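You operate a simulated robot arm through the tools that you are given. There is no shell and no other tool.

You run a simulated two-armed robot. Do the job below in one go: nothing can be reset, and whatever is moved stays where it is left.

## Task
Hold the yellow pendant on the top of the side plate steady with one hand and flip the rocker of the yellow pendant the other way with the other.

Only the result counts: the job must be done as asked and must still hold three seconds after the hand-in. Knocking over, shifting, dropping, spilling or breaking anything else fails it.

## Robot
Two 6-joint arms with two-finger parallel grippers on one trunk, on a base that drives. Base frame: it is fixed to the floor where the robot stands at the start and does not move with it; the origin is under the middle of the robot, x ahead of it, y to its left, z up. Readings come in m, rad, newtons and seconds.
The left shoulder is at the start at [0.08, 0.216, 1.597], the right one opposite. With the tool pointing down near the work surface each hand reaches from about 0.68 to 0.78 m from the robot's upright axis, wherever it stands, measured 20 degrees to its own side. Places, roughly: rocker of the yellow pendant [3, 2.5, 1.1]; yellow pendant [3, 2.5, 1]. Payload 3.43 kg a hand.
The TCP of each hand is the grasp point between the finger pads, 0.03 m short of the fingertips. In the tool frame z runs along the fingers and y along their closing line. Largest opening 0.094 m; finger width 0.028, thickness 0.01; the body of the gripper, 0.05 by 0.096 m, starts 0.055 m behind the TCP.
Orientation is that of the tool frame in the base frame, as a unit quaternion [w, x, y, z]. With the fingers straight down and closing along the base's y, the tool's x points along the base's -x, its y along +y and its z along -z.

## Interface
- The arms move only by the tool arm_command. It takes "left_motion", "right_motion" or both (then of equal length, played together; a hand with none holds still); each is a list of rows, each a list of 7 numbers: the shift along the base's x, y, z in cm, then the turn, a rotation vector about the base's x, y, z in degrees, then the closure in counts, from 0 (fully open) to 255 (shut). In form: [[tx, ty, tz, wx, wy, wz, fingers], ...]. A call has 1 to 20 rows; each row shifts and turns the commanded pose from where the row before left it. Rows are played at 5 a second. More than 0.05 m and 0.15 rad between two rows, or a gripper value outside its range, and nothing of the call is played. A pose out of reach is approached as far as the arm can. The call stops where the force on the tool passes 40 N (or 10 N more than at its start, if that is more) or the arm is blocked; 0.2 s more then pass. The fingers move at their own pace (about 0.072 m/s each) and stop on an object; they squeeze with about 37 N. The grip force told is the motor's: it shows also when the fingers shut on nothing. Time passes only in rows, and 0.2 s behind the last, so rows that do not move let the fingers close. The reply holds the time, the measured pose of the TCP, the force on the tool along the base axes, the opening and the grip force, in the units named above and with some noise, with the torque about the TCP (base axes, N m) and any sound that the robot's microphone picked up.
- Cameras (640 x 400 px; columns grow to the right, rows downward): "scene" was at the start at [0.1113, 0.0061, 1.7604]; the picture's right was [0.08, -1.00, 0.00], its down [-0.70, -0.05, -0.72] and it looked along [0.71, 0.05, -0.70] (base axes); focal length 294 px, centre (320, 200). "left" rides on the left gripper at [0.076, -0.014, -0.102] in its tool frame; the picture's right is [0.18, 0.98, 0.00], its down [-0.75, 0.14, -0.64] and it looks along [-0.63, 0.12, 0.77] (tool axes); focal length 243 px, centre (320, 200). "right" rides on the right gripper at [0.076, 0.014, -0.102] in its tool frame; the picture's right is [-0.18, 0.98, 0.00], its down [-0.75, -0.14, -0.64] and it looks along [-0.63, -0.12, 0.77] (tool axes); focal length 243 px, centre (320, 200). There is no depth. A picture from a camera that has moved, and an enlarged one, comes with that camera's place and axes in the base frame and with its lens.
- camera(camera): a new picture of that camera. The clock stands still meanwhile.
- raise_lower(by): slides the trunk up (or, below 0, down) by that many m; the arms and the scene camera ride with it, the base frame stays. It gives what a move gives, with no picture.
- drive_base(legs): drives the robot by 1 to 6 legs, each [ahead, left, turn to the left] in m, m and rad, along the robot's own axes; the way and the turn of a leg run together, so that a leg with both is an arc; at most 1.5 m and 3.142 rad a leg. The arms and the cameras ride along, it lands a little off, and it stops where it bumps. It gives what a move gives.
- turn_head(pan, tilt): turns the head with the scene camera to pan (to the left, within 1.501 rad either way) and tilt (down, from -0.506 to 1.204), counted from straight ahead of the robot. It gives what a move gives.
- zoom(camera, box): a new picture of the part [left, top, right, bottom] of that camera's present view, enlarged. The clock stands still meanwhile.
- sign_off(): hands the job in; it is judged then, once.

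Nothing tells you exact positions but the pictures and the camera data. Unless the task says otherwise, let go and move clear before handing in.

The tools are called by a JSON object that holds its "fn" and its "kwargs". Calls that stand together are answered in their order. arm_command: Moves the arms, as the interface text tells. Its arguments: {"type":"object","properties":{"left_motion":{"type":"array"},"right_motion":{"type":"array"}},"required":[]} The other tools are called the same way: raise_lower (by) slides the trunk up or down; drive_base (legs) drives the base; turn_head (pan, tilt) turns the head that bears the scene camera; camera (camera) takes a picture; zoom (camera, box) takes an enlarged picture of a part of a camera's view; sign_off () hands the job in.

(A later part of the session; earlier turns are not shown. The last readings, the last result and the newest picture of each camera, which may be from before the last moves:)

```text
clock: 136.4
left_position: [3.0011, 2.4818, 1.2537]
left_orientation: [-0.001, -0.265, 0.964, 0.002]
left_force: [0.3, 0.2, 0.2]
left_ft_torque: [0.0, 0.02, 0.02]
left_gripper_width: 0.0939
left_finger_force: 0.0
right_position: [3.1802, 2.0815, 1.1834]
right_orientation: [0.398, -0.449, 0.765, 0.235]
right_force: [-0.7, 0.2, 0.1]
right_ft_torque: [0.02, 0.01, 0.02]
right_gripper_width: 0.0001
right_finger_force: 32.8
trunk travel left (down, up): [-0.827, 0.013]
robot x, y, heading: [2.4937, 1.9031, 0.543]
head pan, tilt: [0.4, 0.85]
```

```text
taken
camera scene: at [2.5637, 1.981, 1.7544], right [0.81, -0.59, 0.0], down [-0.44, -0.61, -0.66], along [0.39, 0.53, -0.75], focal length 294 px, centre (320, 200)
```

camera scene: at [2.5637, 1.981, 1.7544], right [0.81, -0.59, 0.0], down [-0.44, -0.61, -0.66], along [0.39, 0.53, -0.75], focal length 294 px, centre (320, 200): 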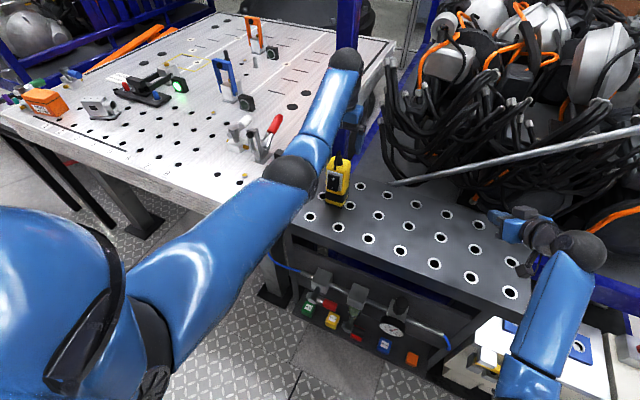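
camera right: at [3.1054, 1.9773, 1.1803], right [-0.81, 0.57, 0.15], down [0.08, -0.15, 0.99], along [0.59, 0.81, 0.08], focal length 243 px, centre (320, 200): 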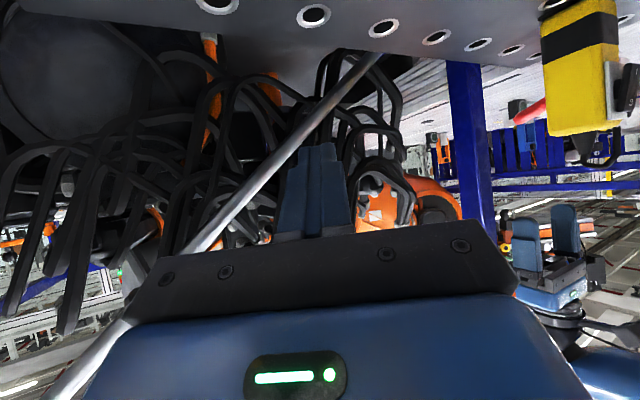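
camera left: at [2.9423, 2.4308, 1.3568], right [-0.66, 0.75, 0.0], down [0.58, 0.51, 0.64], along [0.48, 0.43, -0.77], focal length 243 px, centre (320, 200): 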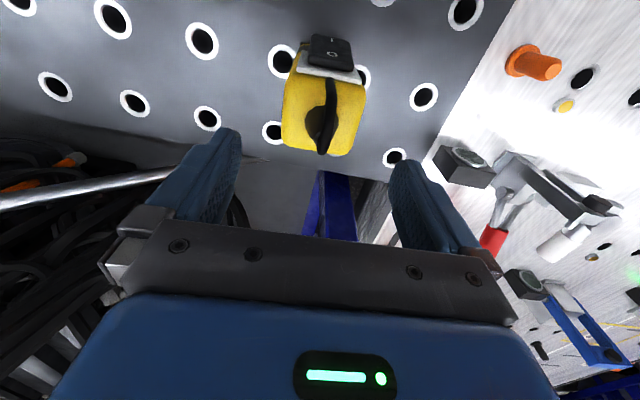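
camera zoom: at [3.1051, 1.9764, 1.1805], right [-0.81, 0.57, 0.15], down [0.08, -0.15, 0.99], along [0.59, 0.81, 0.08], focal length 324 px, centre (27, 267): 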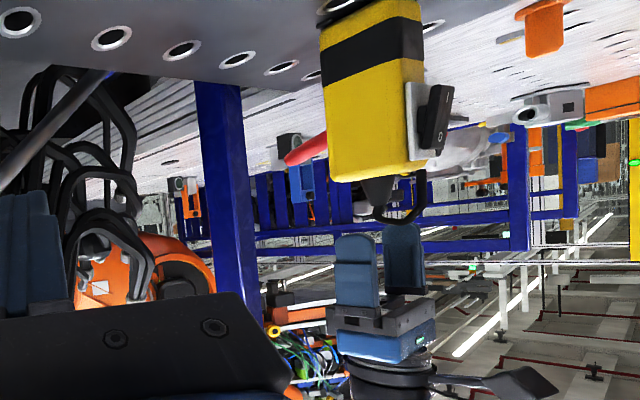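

The left hand is centred above the pendant to within a few millimetres by eye. I'll zoom to verify the sideways centring before descending.

{"fn": "zoom", "kwargs": {"camera": "left", "box": [255, 20, 395, 170]}}

```text
2.67 times, centred on (325, 95) of left
camera zoom: at [2.9423, 2.4308, 1.3568], right [-0.66, 0.75, 0.0], down [0.58, 0.51, 0.64], along [0.48, 0.43, -0.77], focal length 647 px, centre (307, 480)
```

zoom: 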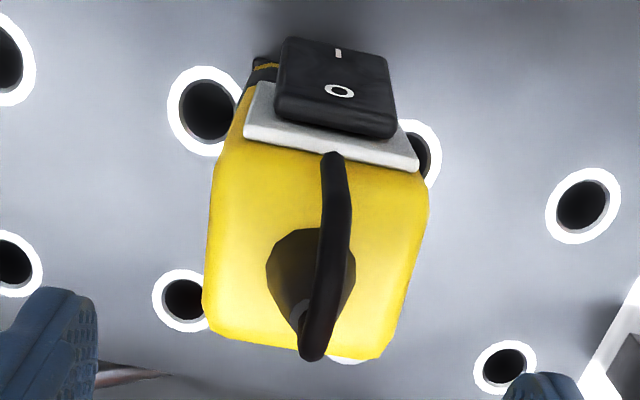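

The body is centred between the fingers within about a millimetre (60 mm wide against the 94 mm opening). I'll lower the left hand around the pendant's top, staying just above the cable loop.

{"fn": "arm_command", "kwargs": {"left_motion": [[-0.2, -0.1, -2.1, 0, 0, 0, 0], [0, 0, -2.1, 0, 0, 0, 0], [0, 0, -2.1, 0, 0, 0, 0], [0, 0, -1.2, 0, 0, 0, 0], [0, 0, 0, 0, 0, 0, 0]]}}

{"fn": "zoom", "kwargs": {"camera": "right", "box": [500, 0, 640, 260]}}

{"fn": "zoom", "kwargs": {"camera": "left", "box": [160, 0, 480, 220]}}

```text
clock: 137.6
left_position: [2.9986, 2.482, 1.1781]
left_orientation: [-0.001, -0.266, 0.964, 0.001]
left_force: [-0.1, -0.1, 0.2]
left_ft_torque: [0.0, 0.03, -0.01]
left_gripper_width: 0.0939
left_finger_force: 0.0
right_position: [3.1817, 2.0828, 1.1843]
right_orientation: [0.397, -0.449, 0.765, 0.235]
right_force: [-0.4, -0.3, -0.3]
right_ft_torque: [-0.02, 0.01, 0.01]
right_gripper_width: 0.0001
right_finger_force: 33.2
trunk travel left (down, up): [-0.827, 0.013]
robot x, y, heading: [2.4925, 1.9044, 0.54]
head pan, tilt: [0.4, 0.85]
```

```text
1.54 times, centred on (570, 130) of right
camera zoom: at [3.1052, 1.9769, 1.1804], right [-0.81, 0.57, 0.15], down [0.08, -0.15, 0.99], along [0.58, 0.81, 0.08], focal length 373 px, centre (-65, 308)
```

zoom: 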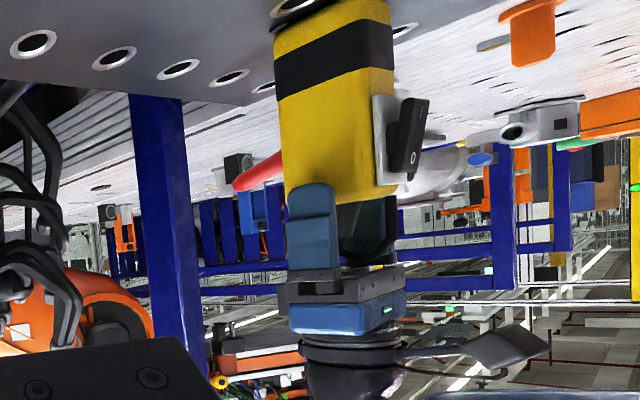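

```text
1.82 times, centred on (320, 110) of left
camera zoom: at [2.9406, 2.4307, 1.282], right [-0.66, 0.75, 0.0], down [0.58, 0.51, 0.64], along [0.48, 0.43, -0.77], focal length 441 px, centre (320, 364)
```

zoom: 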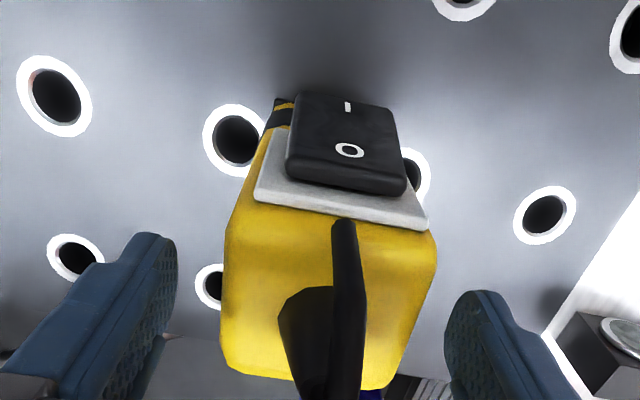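

The fingers now straddle the top of the pendant. I'll look closely at the gap between the cable loop and the palm.

{"fn": "zoom", "kwargs": {"camera": "right", "box": [540, 90, 610, 220]}}

```text
3.08 times, centred on (575, 155) of right
camera zoom: at [3.1052, 1.9769, 1.1804], right [-0.81, 0.57, 0.15], down [0.08, -0.15, 0.99], along [0.58, 0.81, 0.08], focal length 746 px, centre (-465, 338)
```

zoom: 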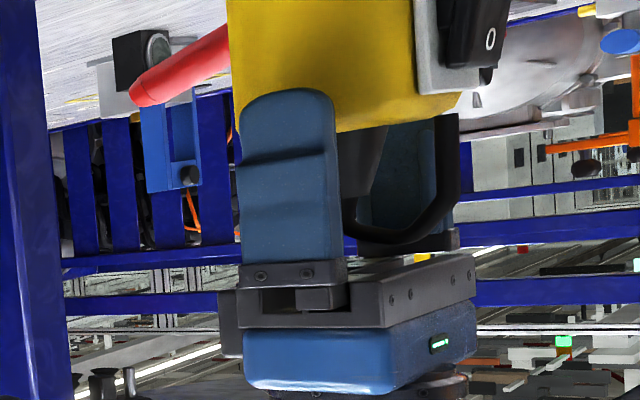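

The loop top is about 1 cm below the palm. I'll lower 3 mm more and close the left gripper on the pendant's upper sides.

{"fn": "arm_command", "kwargs": {"left_motion": [[0, 0, -0.3, 0, 0, 0, 0], [0, 0, 0, 0, 0, 0, 120], [0, 0, 0, 0, 0, 0, 255], [0, 0, 0, 0, 0, 0, 255], [0, 0, 0, 0, 0, 0, 255], [0, 0, 0, 0, 0, 0, 255]]}}

{"fn": "zoom", "kwargs": {"camera": "right", "box": [500, 0, 640, 260]}}

{"fn": "zoom", "kwargs": {"camera": "left", "box": [160, 0, 480, 220]}}

```text
clock: 139.0
left_position: [2.9993, 2.4825, 1.1754]
left_orientation: [-0.002, -0.265, 0.964, 0.001]
left_force: [-0.3, 0.7, -0.4]
left_ft_torque: [0.05, -0.17, 0.03]
left_gripper_width: 0.0636
left_finger_force: 37.1
right_position: [3.18, 2.0818, 1.1832]
right_orientation: [0.398, -0.449, 0.765, 0.234]
right_force: [-0.2, 0.1, -0.7]
right_ft_torque: [-0.02, 0.0, 0.0]
right_gripper_width: 0.0
right_finger_force: 33.0
trunk travel left (down, up): [-0.827, 0.013]
robot x, y, heading: [2.4913, 1.8993, 0.54]
head pan, tilt: [0.4, 0.85]
```

```text
1.54 times, centred on (570, 130) of right
camera zoom: at [3.1052, 1.9772, 1.1803], right [-0.81, 0.57, 0.15], down [0.08, -0.15, 0.99], along [0.58, 0.81, 0.08], focal length 373 px, centre (-65, 308)
```

zoom: 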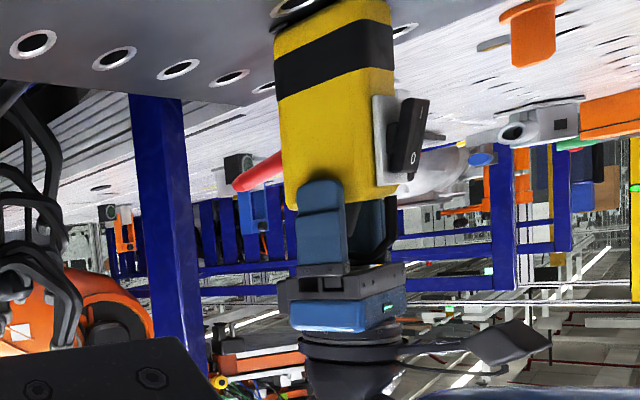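

```text
1.82 times, centred on (320, 110) of left
camera zoom: at [2.9404, 2.4309, 1.279], right [-0.66, 0.75, 0.0], down [0.58, 0.51, 0.64], along [0.48, 0.43, -0.77], focal length 441 px, centre (320, 364)
```

zoom: 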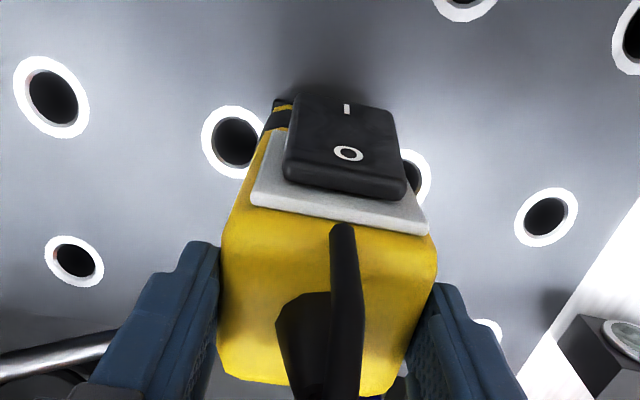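

The left hand holds the pendant (63.6 mm, 37 N) and it has not moved. I'll check where the left elbow and forearm are before bringing the right hand in beneath.

{"fn": "camera", "kwargs": {"camera": "scene"}}

{"fn": "camera", "kwargs": {"camera": "right"}}

```text
taken
camera scene: at [2.564, 1.9821, 1.7543], right [0.81, -0.59, 0.0], down [-0.44, -0.61, -0.66], along [0.39, 0.53, -0.75], focal length 294 px, centre (320, 200)
```

scene: 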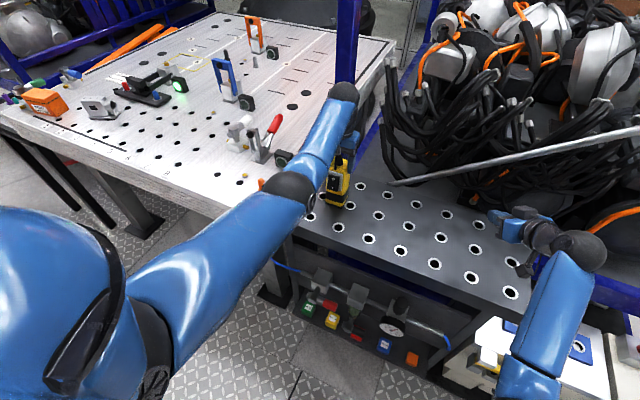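

```text
taken
camera right: at [3.1052, 1.9772, 1.1803], right [-0.81, 0.57, 0.15], down [0.08, -0.15, 0.99], along [0.58, 0.81, 0.08], focal length 243 px, centre (320, 200)
```

right: 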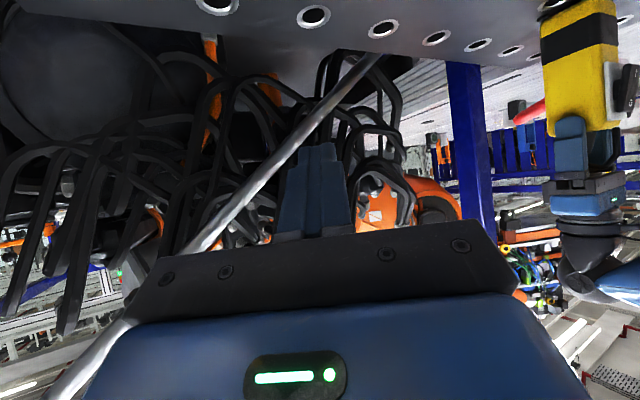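

The left forearm runs about 1.31–1.43 m high along the pendant's line, so I want the right hand lower and more from the side. I'll turn it a further 14° left and 10° flatter, and draw it back a little.

{"fn": "arm_command", "kwargs": {"right_motion": [[0, 0, 0, 0, 0, 7, 255], [0, 0, 0, 0, 0, 7, 255], [0, 0, 0, 4.83, -1.3, 0, 255], [0, 0, 0, 4.83, -1.3, 0, 255], [-3.4, -2.1, -1, 0, 0, 0, 255], [-3.4, -2.1, -1, 0, 0, 0, 255], [0, 0, 0, 0, 0, 0, 255]], "left_motion": [[0, 0, 0, 0, 0, 0, 255], [0, 0, 0, 0, 0, 0, 255], [0, 0, 0, 0, 0, 0, 255], [0, 0, 0, 0, 0, 0, 255], [0, 0, 0, 0, 0, 0, 255], [0, 0, 0, 0, 0, 0, 255], [0, 0, 0, 0, 0, 0, 255]]}}

{"fn": "camera", "kwargs": {"camera": "scene"}}

{"fn": "camera", "kwargs": {"camera": "right"}}

```text
clock: 140.6
left_position: [2.9989, 2.4833, 1.1755]
left_orientation: [-0.001, -0.266, 0.964, 0.002]
left_force: [0.0, -1.5, -0.1]
left_ft_torque: [-0.02, 0.02, -0.02]
left_gripper_width: 0.0638
left_finger_force: 36.5
right_position: [3.1124, 2.0403, 1.1629]
right_orientation: [0.426, -0.513, 0.67, 0.328]
right_force: [0.1, -0.2, 0.3]
right_ft_torque: [-0.02, 0.0, 0.0]
right_gripper_width: 0.0
right_finger_force: 33.1
trunk travel left (down, up): [-0.827, 0.013]
robot x, y, heading: [2.4914, 1.9054, 0.544]
head pan, tilt: [0.4, 0.85]
```

```text
taken
camera scene: at [2.5644, 1.9823, 1.7543], right [0.81, -0.59, 0.0], down [-0.44, -0.61, -0.66], along [0.39, 0.53, -0.75], focal length 294 px, centre (320, 200)
```

scene: 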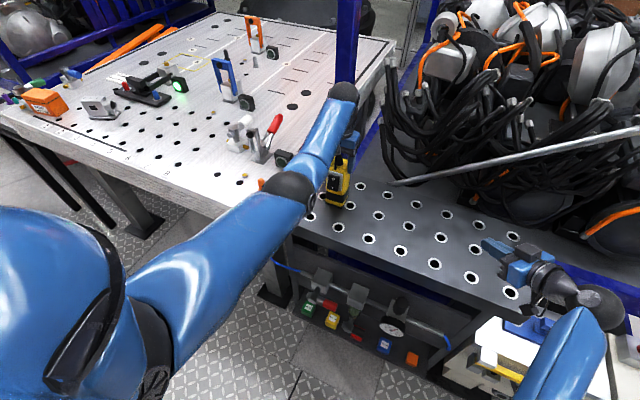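

```text
taken
camera right: at [3.0654, 1.9236, 1.1378], right [-0.93, 0.33, 0.17], down [0.07, -0.29, 0.95], along [0.36, 0.9, 0.25], focal length 243 px, centre (320, 200)
```

right: 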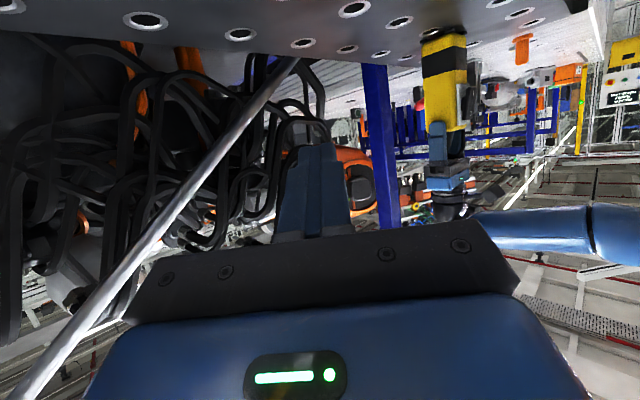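

The right hand is at about the right distance in front of the plate, well below the left arm. I'll slide it left toward the front of the pendant, stopping short to check.

{"fn": "arm_command", "kwargs": {"right_motion": [[-2.4, 4.0, -0.7, 0, 0, 0, 255], [-2.4, 4.0, -0.7, 0, 0, 0, 255], [-2.4, 4.0, -0.7, 0, 0, 0, 255], [-2.4, 4.0, -0.7, 0, 0, 0, 255], [-2.4, 4.0, -0.7, 0, 0, 0, 255], [-2.4, 4.0, -0.7, 0, 0, 0, 255], [0, 0, 0, 0, 0, 0, 255]], "left_motion": [[0, 0, 0, 0, 0, 0, 255], [0, 0, 0, 0, 0, 0, 255], [0, 0, 0, 0, 0, 0, 255], [0, 0, 0, 0, 0, 0, 255], [0, 0, 0, 0, 0, 0, 255], [0, 0, 0, 0, 0, 0, 255], [0, 0, 0, 0, 0, 0, 255]]}}

{"fn": "camera", "kwargs": {"camera": "scene"}}

{"fn": "camera", "kwargs": {"camera": "right"}}

{"fn": "camera", "kwargs": {"camera": "left"}}

```text
clock: 142.2
left_position: [3.0004, 2.4827, 1.1758]
left_orientation: [-0.002, -0.266, 0.964, 0.002]
left_force: [-1.1, 0.5, -0.2]
left_ft_torque: [0.09, -0.02, 0.05]
left_gripper_width: 0.0634
left_finger_force: 36.6
right_position: [2.9694, 2.2817, 1.1211]
right_orientation: [0.426, -0.512, 0.67, 0.327]
right_force: [0.1, 0.1, -0.6]
right_ft_torque: [-0.03, -0.01, 0.0]
right_gripper_width: 0.0
right_finger_force: 32.8
trunk travel left (down, up): [-0.827, 0.013]
robot x, y, heading: [2.4933, 1.9009, 0.54]
head pan, tilt: [0.4, 0.85]
```

```text
taken
camera scene: at [2.5642, 1.9818, 1.7543], right [0.81, -0.59, 0.0], down [-0.44, -0.61, -0.66], along [0.39, 0.53, -0.75], focal length 294 px, centre (320, 200)
```

scene: 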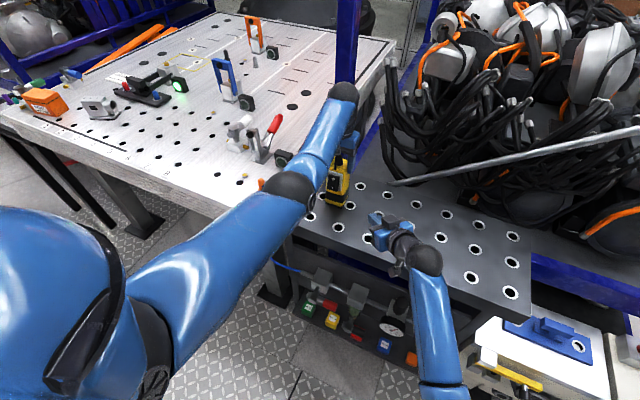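

```text
taken
camera right: at [2.9226, 2.1644, 1.0951], right [-0.93, 0.33, 0.17], down [0.07, -0.29, 0.95], along [0.37, 0.9, 0.25], focal length 243 px, centre (320, 200)
```

right: 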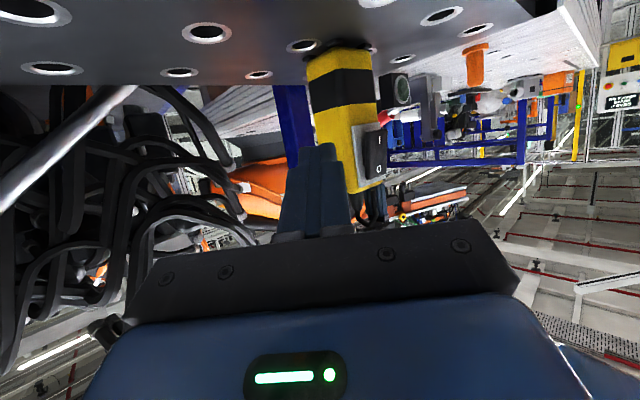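

```text
taken
camera left: at [2.9405, 2.4308, 1.279], right [-0.66, 0.75, 0.0], down [0.58, 0.51, 0.64], along [0.48, 0.43, -0.77], focal length 243 px, centre (320, 200)
```

left: 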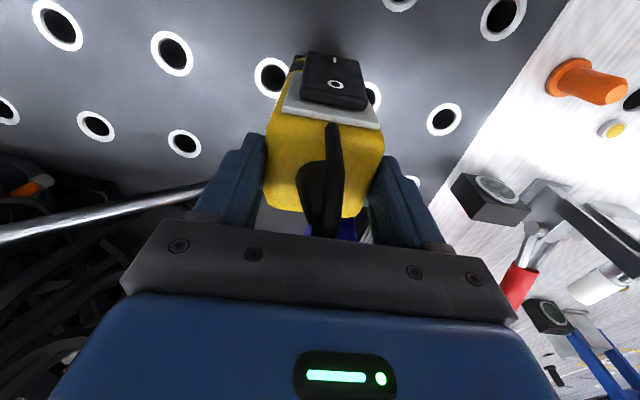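

The right hand is clear in front; the rocker's I and O marks check out with my estimate. I'll bring the fingertip in front of the lower end.

{"fn": "arm_command", "kwargs": {"right_motion": [[-2.4, 4.0, -0.7, 0, 0, 0, 255], [-2.4, 4.0, -0.7, 0, 0, 0, 255], [-2.4, 4.0, -0.7, 0, 0, 0, 255], [0, 0, 0, 0, 0, 0, 255]], "left_motion": [[0, 0, 0, 0, 0, 0, 255], [0, 0, 0, 0, 0, 0, 255], [0, 0, 0, 0, 0, 0, 255], [0, 0, 0, 0, 0, 0, 255]]}}

{"fn": "camera", "kwargs": {"camera": "left"}}

{"fn": "zoom", "kwargs": {"camera": "right", "box": [200, 0, 480, 220]}}

{"fn": "zoom", "kwargs": {"camera": "scene", "box": [280, 130, 440, 280]}}

```text
clock: 143.2
left_position: [2.9993, 2.4824, 1.1761]
left_orientation: [-0.001, -0.266, 0.964, 0.002]
left_force: [-0.2, 1.3, -1.0]
left_ft_torque: [0.04, 0.08, -0.05]
left_gripper_width: 0.0641
left_finger_force: 36.6
right_position: [2.8988, 2.4003, 1.1004]
right_orientation: [0.426, -0.513, 0.67, 0.328]
right_force: [0.0, 1.1, -0.4]
right_ft_torque: [0.01, -0.02, -0.01]
right_gripper_width: 0.0
right_finger_force: 32.4
trunk travel left (down, up): [-0.827, 0.013]
robot x, y, heading: [2.4912, 1.9035, 0.543]
head pan, tilt: [0.4, 0.85]
```

```text
taken
camera left: at [2.9404, 2.4309, 1.279], right [-0.66, 0.75, 0.01], down [0.58, 0.51, 0.64], along [0.48, 0.43, -0.77], focal length 243 px, centre (320, 200)
```

left: 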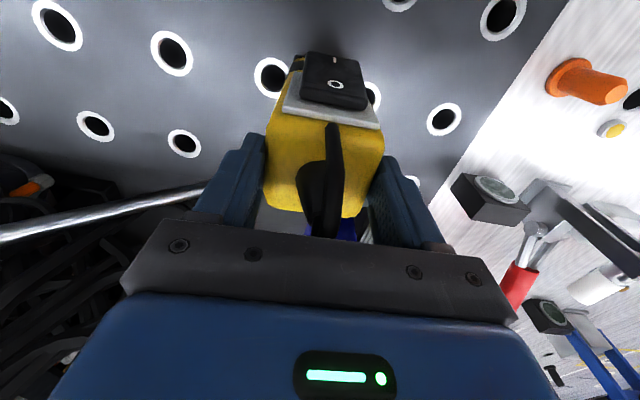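

```text
1.82 times, centred on (340, 110) of right
camera zoom: at [2.8511, 2.2824, 1.0747], right [-0.93, 0.33, 0.17], down [0.07, -0.29, 0.95], along [0.37, 0.9, 0.25], focal length 441 px, centre (284, 364)
```

zoom: 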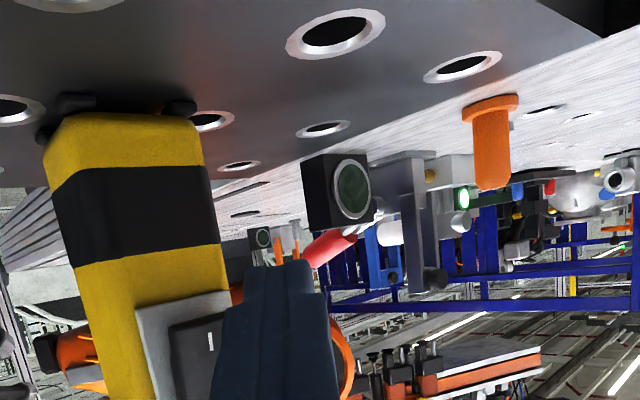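

```text
2.67 times, centred on (360, 205) of scene
camera zoom: at [2.5642, 1.9818, 1.7543], right [0.81, -0.59, 0.0], down [-0.44, -0.61, -0.66], along [0.39, 0.53, -0.75], focal length 784 px, centre (213, 187)
```

zoom: 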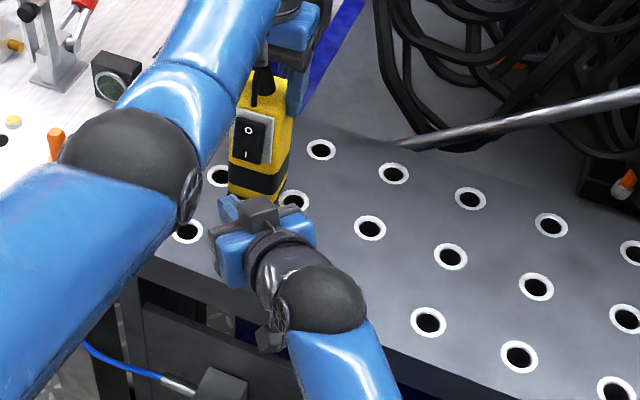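

The fingertip is in front of the rocker's lower end. I'll advance 3 cm toward it and check alignment before contact.

{"fn": "arm_command", "kwargs": {"right_motion": [[0.86, 0.515, 0, 0, 0, 0, 255], [0.86, 0.515, 0, 0, 0, 0, 255], [0.86, 0.515, 0, 0, 0, 0, 255], [0, 0, 0, 0, 0, 0, 255]], "left_motion": [[0, 0, 0, 0, 0, 0, 255], [0, 0, 0, 0, 0, 0, 255], [0, 0, 0, 0, 0, 0, 255], [0, 0, 0, 0, 0, 0, 255]]}}

{"fn": "zoom", "kwargs": {"camera": "left", "box": [220, 0, 440, 160]}}

{"fn": "zoom", "kwargs": {"camera": "right", "box": [200, 0, 480, 220]}}

{"fn": "zoom", "kwargs": {"camera": "scene", "box": [310, 140, 390, 220]}}

```text
clock: 144.2
left_position: [2.9986, 2.4822, 1.1757]
left_orientation: [-0.002, -0.265, 0.964, 0.002]
left_force: [0.4, -0.3, 0.2]
left_ft_torque: [-0.09, 0.02, -0.03]
left_gripper_width: 0.0637
left_finger_force: 36.7
right_position: [2.9223, 2.4158, 1.1017]
right_orientation: [0.426, -0.513, 0.67, 0.327]
right_force: [0.4, 0.3, 0.5]
right_ft_torque: [0.01, -0.04, -0.02]
right_gripper_width: 0.0001
right_finger_force: 33.2
trunk travel left (down, up): [-0.827, 0.013]
robot x, y, heading: [2.495, 1.9037, 0.544]
head pan, tilt: [0.4, 0.85]
```

```text
2.50 times, centred on (330, 80) of left
camera zoom: at [2.9403, 2.4309, 1.279], right [-0.66, 0.75, 0.0], down [0.58, 0.51, 0.64], along [0.48, 0.43, -0.77], focal length 606 px, centre (295, 500)
```

zoom: 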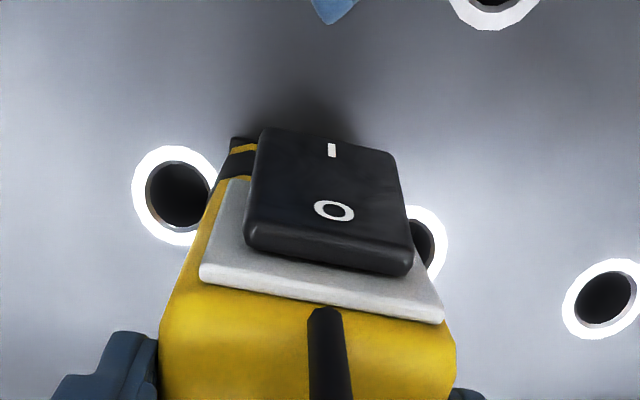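

```text
1.82 times, centred on (340, 110) of right
camera zoom: at [2.8756, 2.2977, 1.0754], right [-0.93, 0.33, 0.17], down [0.07, -0.29, 0.95], along [0.36, 0.9, 0.25], focal length 441 px, centre (284, 364)
```

zoom: 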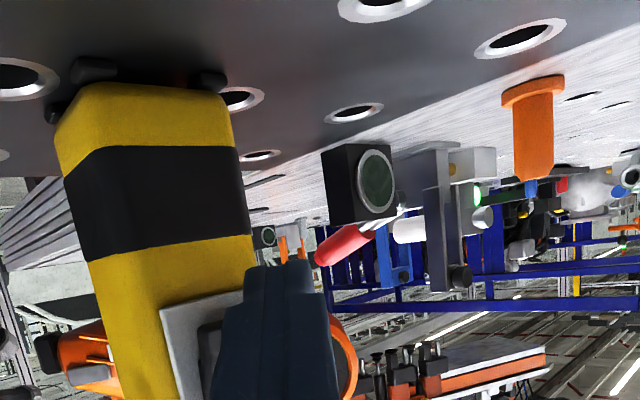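

```text
5.00 times, centred on (350, 180) of scene
camera zoom: at [2.5638, 1.9822, 1.7543], right [0.81, -0.59, 0.0], down [-0.44, -0.61, -0.66], along [0.39, 0.53, -0.75], focal length 1470 px, centre (170, 300)
```

zoom: 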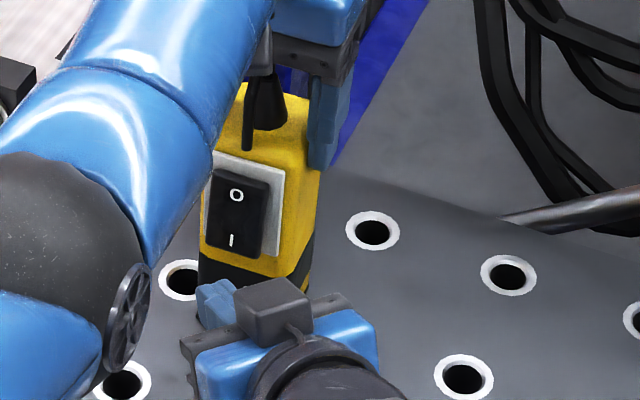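

The fingertip lines up with the I mark, roughly 2 cm away. I'll advance in small steps and watch the force.

{"fn": "arm_command", "kwargs": {"right_motion": [[0.43, 0.26, 0, 0, 0, 0, 255], [0.43, 0.26, 0, 0, 0, 0, 255], [0.43, 0.26, 0, 0, 0, 0, 255], [0, 0, 0, 0, 0, 0, 255]], "left_motion": [[0, 0, 0, 0, 0, 0, 255], [0, 0, 0, 0, 0, 0, 255], [0, 0, 0, 0, 0, 0, 255], [0, 0, 0, 0, 0, 0, 255]]}}

{"fn": "zoom", "kwargs": {"camera": "left", "box": [220, 0, 440, 160]}}

{"fn": "zoom", "kwargs": {"camera": "scene", "box": [310, 140, 390, 220]}}

```text
clock: 145.2
left_position: [2.9985, 2.4818, 1.1756]
left_orientation: [0.0, -0.265, 0.964, 0.002]
left_force: [-0.6, 0.0, 0.7]
left_ft_torque: [-0.05, -0.03, 0.0]
left_gripper_width: 0.0638
left_finger_force: 37.1
right_position: [2.9349, 2.4242, 1.0991]
right_orientation: [0.425, -0.513, 0.669, 0.328]
right_force: [0.2, 0.2, 0.5]
right_ft_torque: [-0.01, -0.02, 0.01]
right_gripper_width: 0.0
right_finger_force: 32.8
trunk travel left (down, up): [-0.827, 0.013]
robot x, y, heading: [2.4925, 1.8996, 0.543]
head pan, tilt: [0.4, 0.85]
```

```text
2.50 times, centred on (330, 80) of left
camera zoom: at [2.9403, 2.4309, 1.279], right [-0.66, 0.75, 0.0], down [0.58, 0.51, 0.64], along [0.48, 0.43, -0.77], focal length 606 px, centre (295, 500)
```

zoom: 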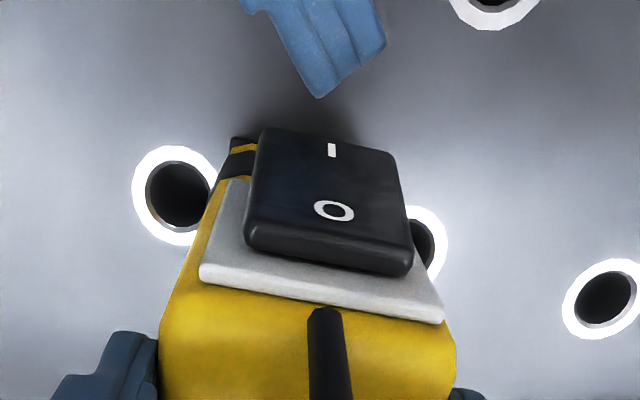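

```text
5.00 times, centred on (350, 180) of scene
camera zoom: at [2.5639, 1.9821, 1.7543], right [0.81, -0.59, 0.0], down [-0.44, -0.61, -0.66], along [0.39, 0.53, -0.75], focal length 1470 px, centre (170, 300)
```

zoom: 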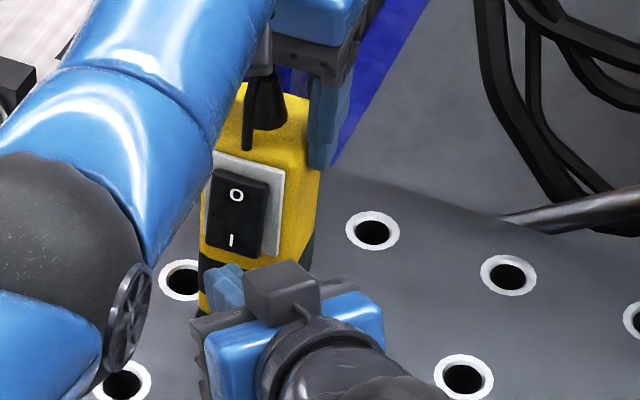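

The tip's leading corner sits slightly below the rocker's lower edge, so I'll raise it 1.5 cm before pressing.

{"fn": "arm_command", "kwargs": {"right_motion": [[0, 0, 0.8, 0, 0, 0, 255], [0, 0, 0.7, 0, 0, 0, 255], [0, 0, 0, 0, 0, 0, 255]], "left_motion": [[0, 0, 0, 0, 0, 0, 255], [0, 0, 0, 0, 0, 0, 255], [0, 0, 0, 0, 0, 0, 255]]}}

{"fn": "zoom", "kwargs": {"camera": "left", "box": [220, 0, 440, 160]}}

{"fn": "zoom", "kwargs": {"camera": "scene", "box": [310, 140, 390, 220]}}

```text
clock: 146.0
left_position: [2.9986, 2.4821, 1.1758]
left_orientation: [-0.001, -0.265, 0.964, 0.002]
left_force: [-1.0, 0.5, 0.0]
left_ft_torque: [-0.04, -0.02, -0.04]
left_gripper_width: 0.0636
left_finger_force: 37.2
right_position: [2.9364, 2.4232, 1.1158]
right_orientation: [0.427, -0.512, 0.67, 0.327]
right_force: [-0.2, 0.4, -0.3]
right_ft_torque: [-0.02, 0.0, 0.0]
right_gripper_width: 0.0
right_finger_force: 32.9
trunk travel left (down, up): [-0.827, 0.013]
robot x, y, heading: [2.4922, 1.9033, 0.54]
head pan, tilt: [0.4, 0.85]
```

```text
2.50 times, centred on (330, 80) of left
camera zoom: at [2.9403, 2.4309, 1.279], right [-0.66, 0.75, 0.0], down [0.58, 0.51, 0.64], along [0.48, 0.43, -0.77], focal length 606 px, centre (295, 500)
```

zoom: 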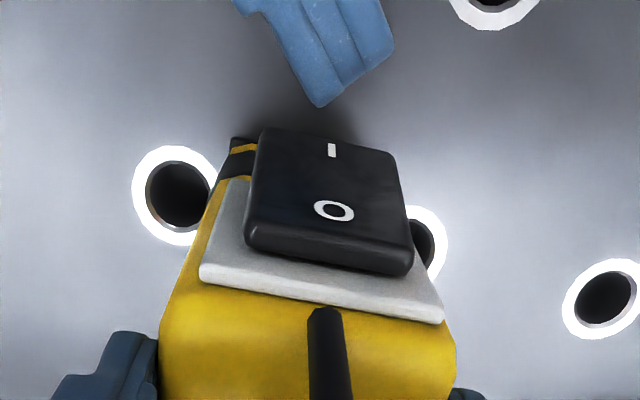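

```text
5.00 times, centred on (350, 180) of scene
camera zoom: at [2.5639, 1.9822, 1.7543], right [0.81, -0.59, 0.0], down [-0.44, -0.61, -0.66], along [0.39, 0.53, -0.75], focal length 1470 px, centre (170, 300)
```

zoom: 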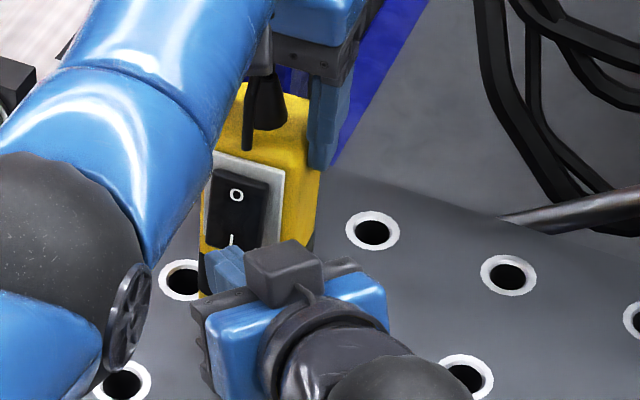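

Let me look closer at the tip against the rocker's lower edge from the scene camera.

{"fn": "zoom", "kwargs": {"camera": "scene", "box": [316, 170, 356, 210]}}

{"fn": "zoom", "kwargs": {"camera": "right", "box": [240, 80, 400, 220]}}

```text
10.00 times, centred on (336, 190) of scene
camera zoom: at [2.5639, 1.9822, 1.7543], right [0.81, -0.59, 0.0], down [-0.44, -0.61, -0.66], along [0.39, 0.53, -0.75], focal length 2941 px, centre (160, 300)
```

zoom: 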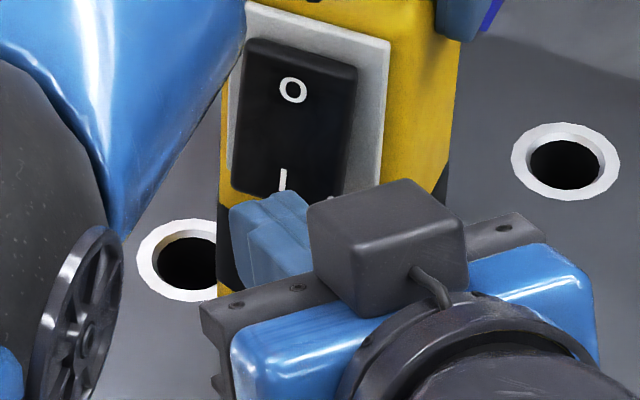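

```text
2.86 times, centred on (320, 150) of right
camera zoom: at [2.888, 2.3057, 1.0902], right [-0.93, 0.33, 0.17], down [0.07, -0.29, 0.95], along [0.37, 0.9, 0.25], focal length 693 px, centre (320, 343)
```

zoom: 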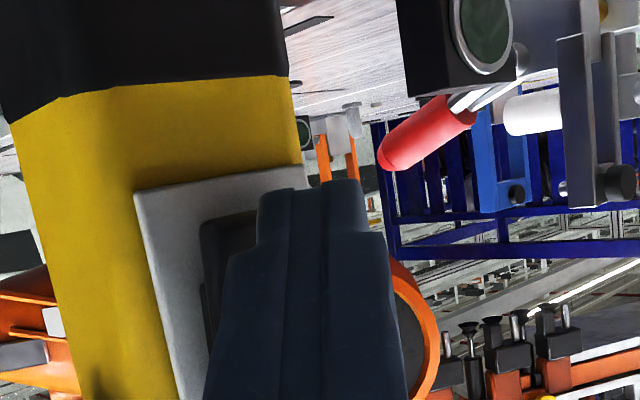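

The contact height will be at about the I mark, which is good. I'll lower 4 mm and press gently along the plate's forward direction.

{"fn": "arm_command", "kwargs": {"right_motion": [[0, 0, -0.4, 0, 0, 0, 255], [0.34, 0.21, 0, 0, 0, 0, 255], [0.34, 0.21, 0, 0, 0, 0, 255], [0.34, 0.21, 0, 0, 0, 0, 255]], "left_motion": [[0, 0, 0, 0, 0, 0, 255], [0, 0, 0, 0, 0, 0, 255], [0, 0, 0, 0, 0, 0, 255], [0, 0, 0, 0, 0, 0, 255]]}}

{"fn": "zoom", "kwargs": {"camera": "left", "box": [220, 0, 440, 160]}}

```text
clock: 147.0
left_position: [3.0, 2.4833, 1.176]
left_orientation: [-0.001, -0.265, 0.964, 0.002]
left_force: [2.6, 3.2, -0.5]
left_ft_torque: [0.17, -0.2, -0.02]
left_gripper_width: 0.0634
left_finger_force: 37.1
right_position: [2.9449, 2.4298, 1.1117]
right_orientation: [0.426, -0.512, 0.67, 0.328]
right_force: [-2.5, -1.6, 0.8]
right_ft_torque: [0.03, 0.0, 0.06]
right_gripper_width: 0.0
right_finger_force: 33.1
trunk travel left (down, up): [-0.827, 0.013]
robot x, y, heading: [2.4921, 1.9056, 0.538]
head pan, tilt: [0.4, 0.85]
```

```text
2.50 times, centred on (330, 80) of left
camera zoom: at [2.9407, 2.4312, 1.279], right [-0.66, 0.75, 0.0], down [0.58, 0.51, 0.64], along [0.48, 0.43, -0.77], focal length 606 px, centre (295, 500)
```

zoom: 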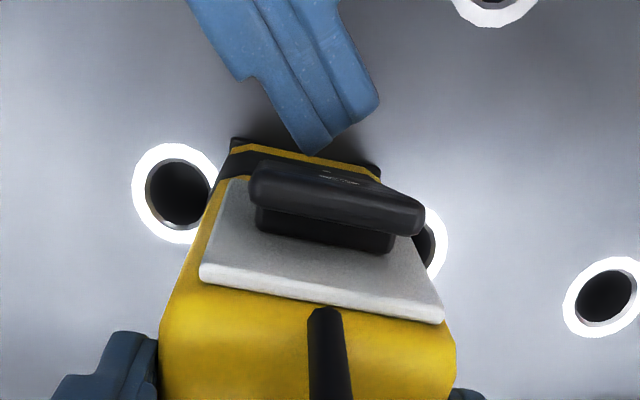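

The rocker has visibly flipped: the O end now stands out and the I end is in, with only about 3 N of contact. I'll draw the right hand back and check that it stays.

{"fn": "arm_command", "kwargs": {"right_motion": [[-0.86, -0.515, 0, 0, 0, 0, 255], [-1.7, -1.03, 0, 0, 0, 0, 255], [-1.7, -1.03, 0, 0, 0, 0, 255], [0, 0, 0, 0, 0, 0, 255]], "left_motion": [[0, 0, 0, 0, 0, 0, 255], [0, 0, 0, 0, 0, 0, 255], [0, 0, 0, 0, 0, 0, 255], [0, 0, 0, 0, 0, 0, 255]]}}

{"fn": "zoom", "kwargs": {"camera": "left", "box": [220, 0, 440, 160]}}

{"fn": "zoom", "kwargs": {"camera": "scene", "box": [310, 140, 390, 220]}}

```text
clock: 148.0
left_position: [2.9989, 2.4828, 1.1764]
left_orientation: [-0.002, -0.266, 0.964, 0.001]
left_force: [-1.7, -0.7, 0.8]
left_ft_torque: [-0.14, -0.06, -0.04]
left_gripper_width: 0.0635
left_finger_force: 36.9
right_position: [2.9009, 2.4046, 1.1111]
right_orientation: [0.426, -0.513, 0.67, 0.327]
right_force: [0.0, 0.1, 0.2]
right_ft_torque: [0.02, 0.03, 0.0]
right_gripper_width: 0.0001
right_finger_force: 33.2
trunk travel left (down, up): [-0.827, 0.013]
robot x, y, heading: [2.4936, 1.9044, 0.54]
head pan, tilt: [0.4, 0.85]
```

```text
2.50 times, centred on (330, 80) of left
camera zoom: at [2.9401, 2.4307, 1.2791], right [-0.66, 0.75, 0.0], down [0.58, 0.51, 0.64], along [0.48, 0.43, -0.77], focal length 606 px, centre (295, 500)
```

zoom: 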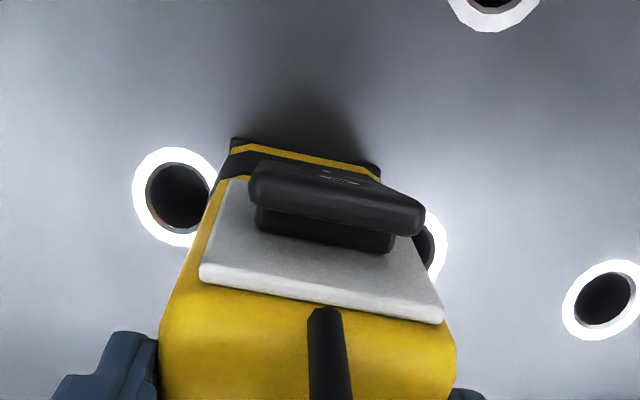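

```text
5.00 times, centred on (350, 180) of scene
camera zoom: at [2.5638, 1.982, 1.7543], right [0.81, -0.59, 0.0], down [-0.44, -0.61, -0.66], along [0.39, 0.53, -0.75], focal length 1470 px, centre (170, 300)
```

zoom: 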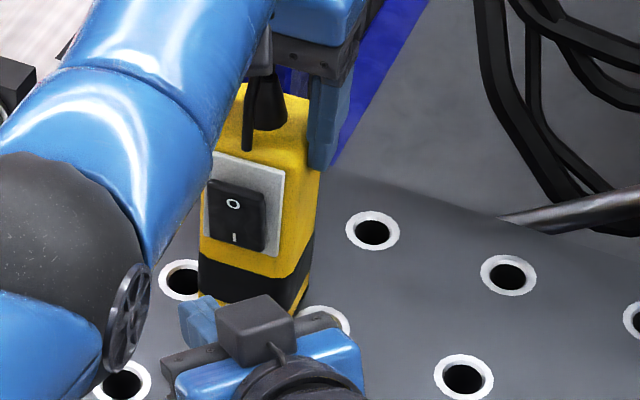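

The rocker stays flipped and the pendant has not moved. I'll take the right hand away along the path it came.

{"fn": "arm_command", "kwargs": {"right_motion": [[-1.2, -0.7, 0, 0, 0, 0, 255], [2.4, -4.0, 0.7, 0, 0, 0, 255], [2.4, -4.0, 0.7, 0, 0, 0, 255], [2.4, -4.0, 0.7, 0, 0, 0, 255], [2.4, -4.0, 0.7, 0, 0, 0, 255], [2.4, -4.0, 0.7, 0, 0, 0, 255], [2.4, -4.0, 0.7, 0, 0, 0, 255], [2.4, -4.0, 0.7, 0, 0, 0, 255], [2.4, -4.0, 0.7, 0, 0, 0, 255], [0, 0, 0, 0, 0, 0, 255]], "left_motion": [[0, 0, 0, 0, 0, 0, 255], [0, 0, 0, 0, 0, 0, 255], [0, 0, 0, 0, 0, 0, 255], [0, 0, 0, 0, 0, 0, 255], [0, 0, 0, 0, 0, 0, 255], [0, 0, 0, 0, 0, 0, 255], [0, 0, 0, 0, 0, 0, 255], [0, 0, 0, 0, 0, 0, 255], [0, 0, 0, 0, 0, 0, 255], [0, 0, 0, 0, 0, 0, 255]]}}

{"fn": "camera", "kwargs": {"camera": "scene"}}

{"fn": "zoom", "kwargs": {"camera": "right", "box": [320, 0, 640, 240]}}

```text
clock: 150.2
left_position: [2.9996, 2.4828, 1.1758]
left_orientation: [-0.001, -0.266, 0.964, 0.001]
left_force: [1.8, -0.6, -0.9]
left_ft_torque: [-0.03, -0.03, 0.02]
left_gripper_width: 0.0637
left_finger_force: 36.9
right_position: [3.0856, 2.0768, 1.1665]
right_orientation: [0.426, -0.512, 0.67, 0.327]
right_force: [0.0, -0.1, -0.7]
right_ft_torque: [0.02, 0.03, -0.04]
right_gripper_width: 0.0001
right_finger_force: 32.8
trunk travel left (down, up): [-0.827, 0.013]
robot x, y, heading: [2.4945, 1.9034, 0.543]
head pan, tilt: [0.4, 0.85]
```

```text
taken
camera scene: at [2.5637, 1.9824, 1.7543], right [0.81, -0.59, 0.0], down [-0.44, -0.61, -0.66], along [0.39, 0.53, -0.75], focal length 294 px, centre (320, 200)
```

scene: 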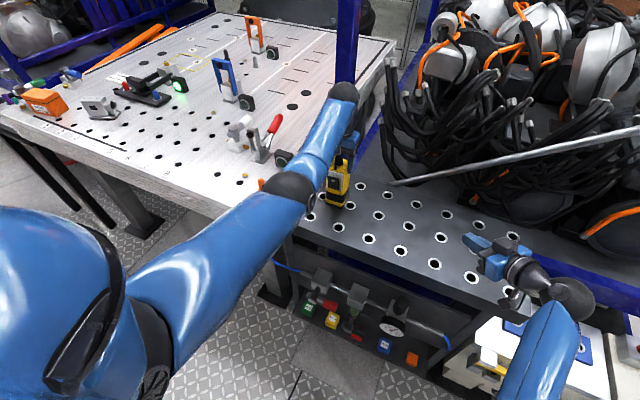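

```text
1.67 times, centred on (480, 120) of right
camera zoom: at [3.0378, 1.9591, 1.141], right [-0.93, 0.33, 0.17], down [0.07, -0.29, 0.95], along [0.36, 0.9, 0.25], focal length 404 px, centre (53, 333)
```

zoom: 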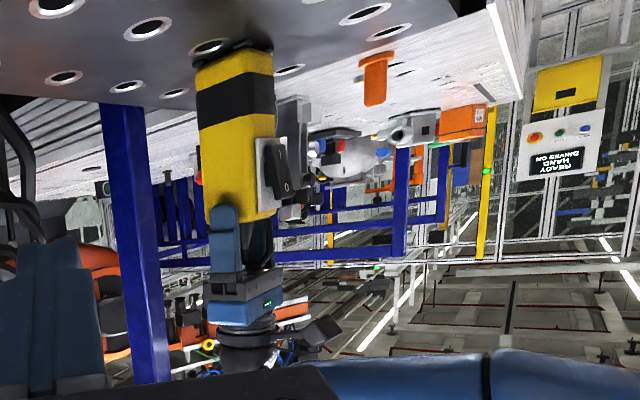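

The right hand is clear and the rocker remains flipped. Now I'll open the left gripper without moving it, then check.

{"fn": "arm_command", "kwargs": {"left_motion": [[0, 0, 0, 0, 0, 0, 80], [0, 0, 0, 0, 0, 0, 0], [0, 0, 0, 0, 0, 0, 0], [0, 0, 0, 0, 0, 0, 0], [0, 0, 0, 0, 0, 0, 0]]}}

{"fn": "zoom", "kwargs": {"camera": "left", "box": [160, 0, 480, 220]}}

{"fn": "zoom", "kwargs": {"camera": "right", "box": [380, 0, 520, 240]}}

```text
clock: 151.4
left_position: [2.9978, 2.4823, 1.1768]
left_orientation: [0.0, -0.266, 0.964, 0.002]
left_force: [0.7, -0.4, -0.2]
left_ft_torque: [-0.02, 0.01, -0.01]
left_gripper_width: 0.0941
left_finger_force: 0.0
right_position: [3.0856, 2.0767, 1.1656]
right_orientation: [0.426, -0.513, 0.669, 0.328]
right_force: [-0.8, 0.5, 0.2]
right_ft_torque: [0.0, 0.0, -0.01]
right_gripper_width: 0.0
right_finger_force: 33.0
trunk travel left (down, up): [-0.827, 0.013]
robot x, y, heading: [2.4927, 1.9023, 0.539]
head pan, tilt: [0.4, 0.85]
```

```text
1.82 times, centred on (320, 110) of left
camera zoom: at [2.9404, 2.4305, 1.2792], right [-0.66, 0.75, 0.0], down [0.58, 0.51, 0.64], along [0.48, 0.43, -0.77], focal length 441 px, centre (320, 364)
```

zoom: 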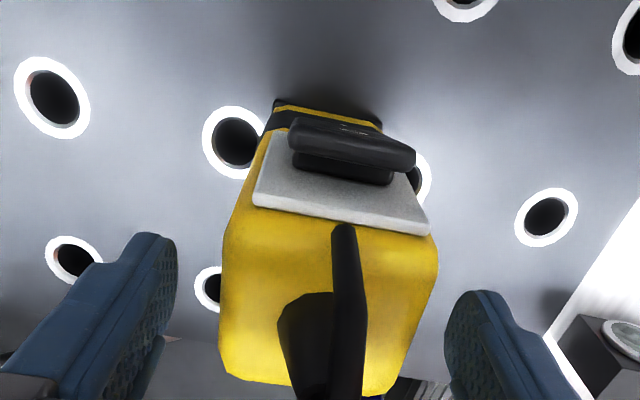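

```text
1.67 times, centred on (450, 120) of right
camera zoom: at [3.0378, 1.9591, 1.141], right [-0.93, 0.33, 0.17], down [0.07, -0.29, 0.95], along [0.36, 0.9, 0.25], focal length 404 px, centre (103, 333)
```

zoom: 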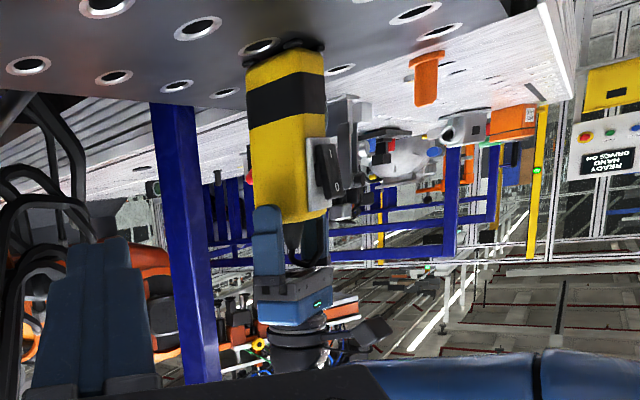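

The pendant stands free between the open fingers. I'll lift the left hand straight up and move it clear to the right.

{"fn": "arm_command", "kwargs": {"left_motion": [[0, 0, 2, 0, 0, 0, 0], [0, 0, 2, 0, 0, 0, 0], [0, 0, 2, 0, 0, 0, 0], [0, 0, 1.7, 0, 0, 0, 0], [1.2, 0.75, 2.5, 0, 0, 0, 0], [1.2, 0.75, 2.3, 0, 0, 0, 0], [2.4, -4.0, 0, 0, 0, 0, 0], [2.4, -4.0, 0, 0, 0, 0, 0], [2.4, -4.0, 0, 0, 0, 0, 0], [0, 0, 0, 0, 0, 0, 0]]}}

{"fn": "camera", "kwargs": {"camera": "scene"}}

{"fn": "zoom", "kwargs": {"camera": "scene", "box": [300, 130, 380, 220]}}

{"fn": "camera", "kwargs": {"camera": "left"}}

```text
clock: 153.6
left_position: [3.0879, 2.3761, 1.3017]
left_orientation: [-0.001, -0.266, 0.964, 0.002]
left_force: [0.3, 0.9, 0.0]
left_ft_torque: [-0.04, -0.01, 0.0]
left_gripper_width: 0.0939
left_finger_force: 0.1
left hand out of reach, approached as far as the arm can: row 9
right_position: [3.0845, 2.0784, 1.1657]
right_orientation: [0.426, -0.512, 0.67, 0.327]
right_force: [-1.0, 0.5, 0.1]
right_ft_torque: [0.0, -0.03, -0.02]
right_gripper_width: 0.0
right_finger_force: 33.0
trunk travel left (down, up): [-0.827, 0.013]
robot x, y, heading: [2.4923, 1.9024, 0.54]
head pan, tilt: [0.4, 0.85]
```

```text
taken
camera scene: at [2.5633, 1.9825, 1.7543], right [0.81, -0.59, 0.0], down [-0.44, -0.61, -0.66], along [0.39, 0.53, -0.75], focal length 294 px, centre (320, 200)
```

scene: 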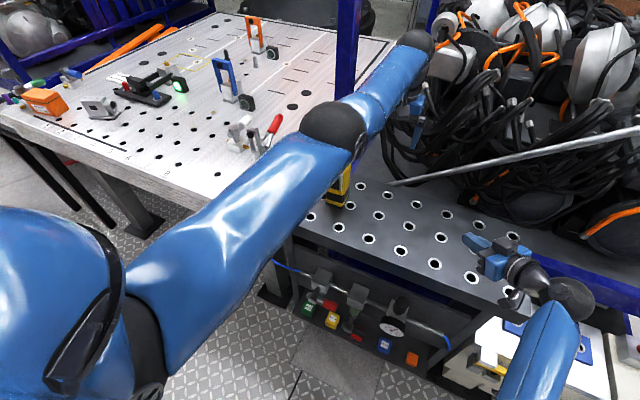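

```text
4.44 times, centred on (340, 175) of scene
camera zoom: at [2.5633, 1.9825, 1.7543], right [0.81, -0.59, 0.0], down [-0.44, -0.61, -0.66], along [0.39, 0.53, -0.75], focal length 1307 px, centre (231, 311)
```

zoom: 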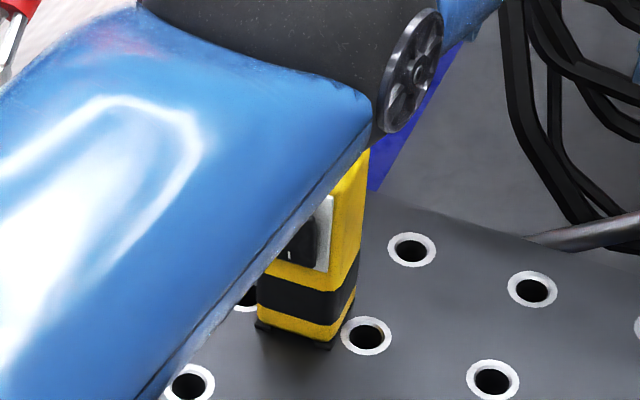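

```text
taken
camera left: at [3.0289, 2.3238, 1.4047], right [-0.66, 0.75, 0.0], down [0.58, 0.51, 0.64], along [0.48, 0.43, -0.77], focal length 243 px, centre (320, 200)
```

left: 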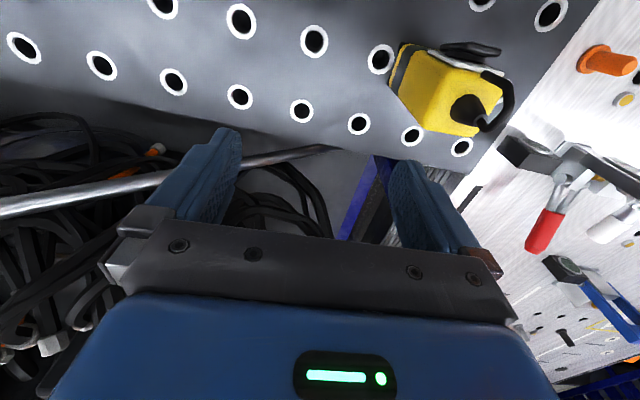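

Both hands are clear and the pendant stands where it was. One last look at the rocker from the right hand's camera before handing in.

{"fn": "zoom", "kwargs": {"camera": "right", "box": [400, 0, 520, 140]}}

{"fn": "zoom", "kwargs": {"camera": "left", "box": [370, 20, 540, 150]}}

```text
2.86 times, centred on (460, 70) of right
camera zoom: at [3.0374, 1.9597, 1.1411], right [-0.93, 0.33, 0.17], down [0.07, -0.29, 0.95], along [0.36, 0.9, 0.25], focal length 693 px, centre (-80, 571)
```

zoom: 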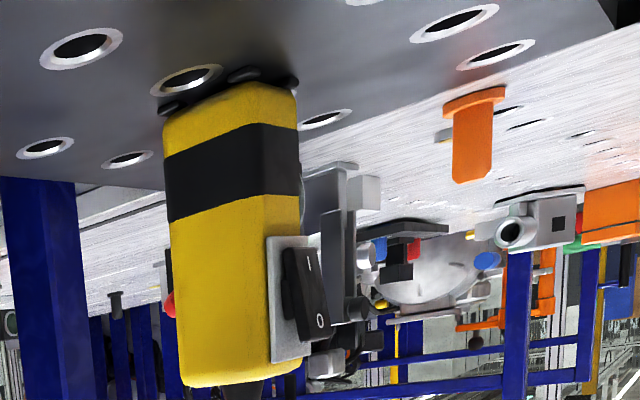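

```text
3.08 times, centred on (455, 85) of left
camera zoom: at [3.0289, 2.3238, 1.4047], right [-0.66, 0.75, 0.0], down [0.58, 0.51, 0.64], along [0.48, 0.43, -0.77], focal length 746 px, centre (-95, 554)
```

zoom: 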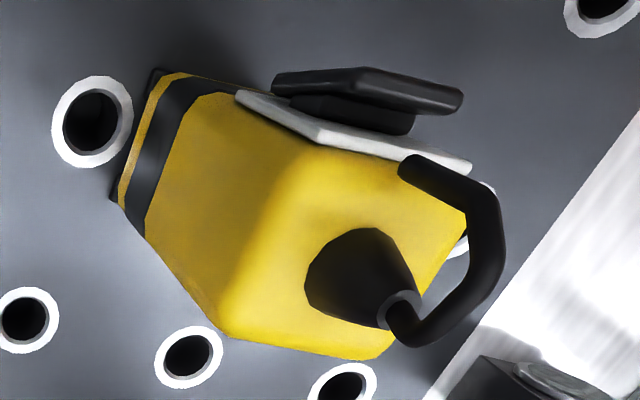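

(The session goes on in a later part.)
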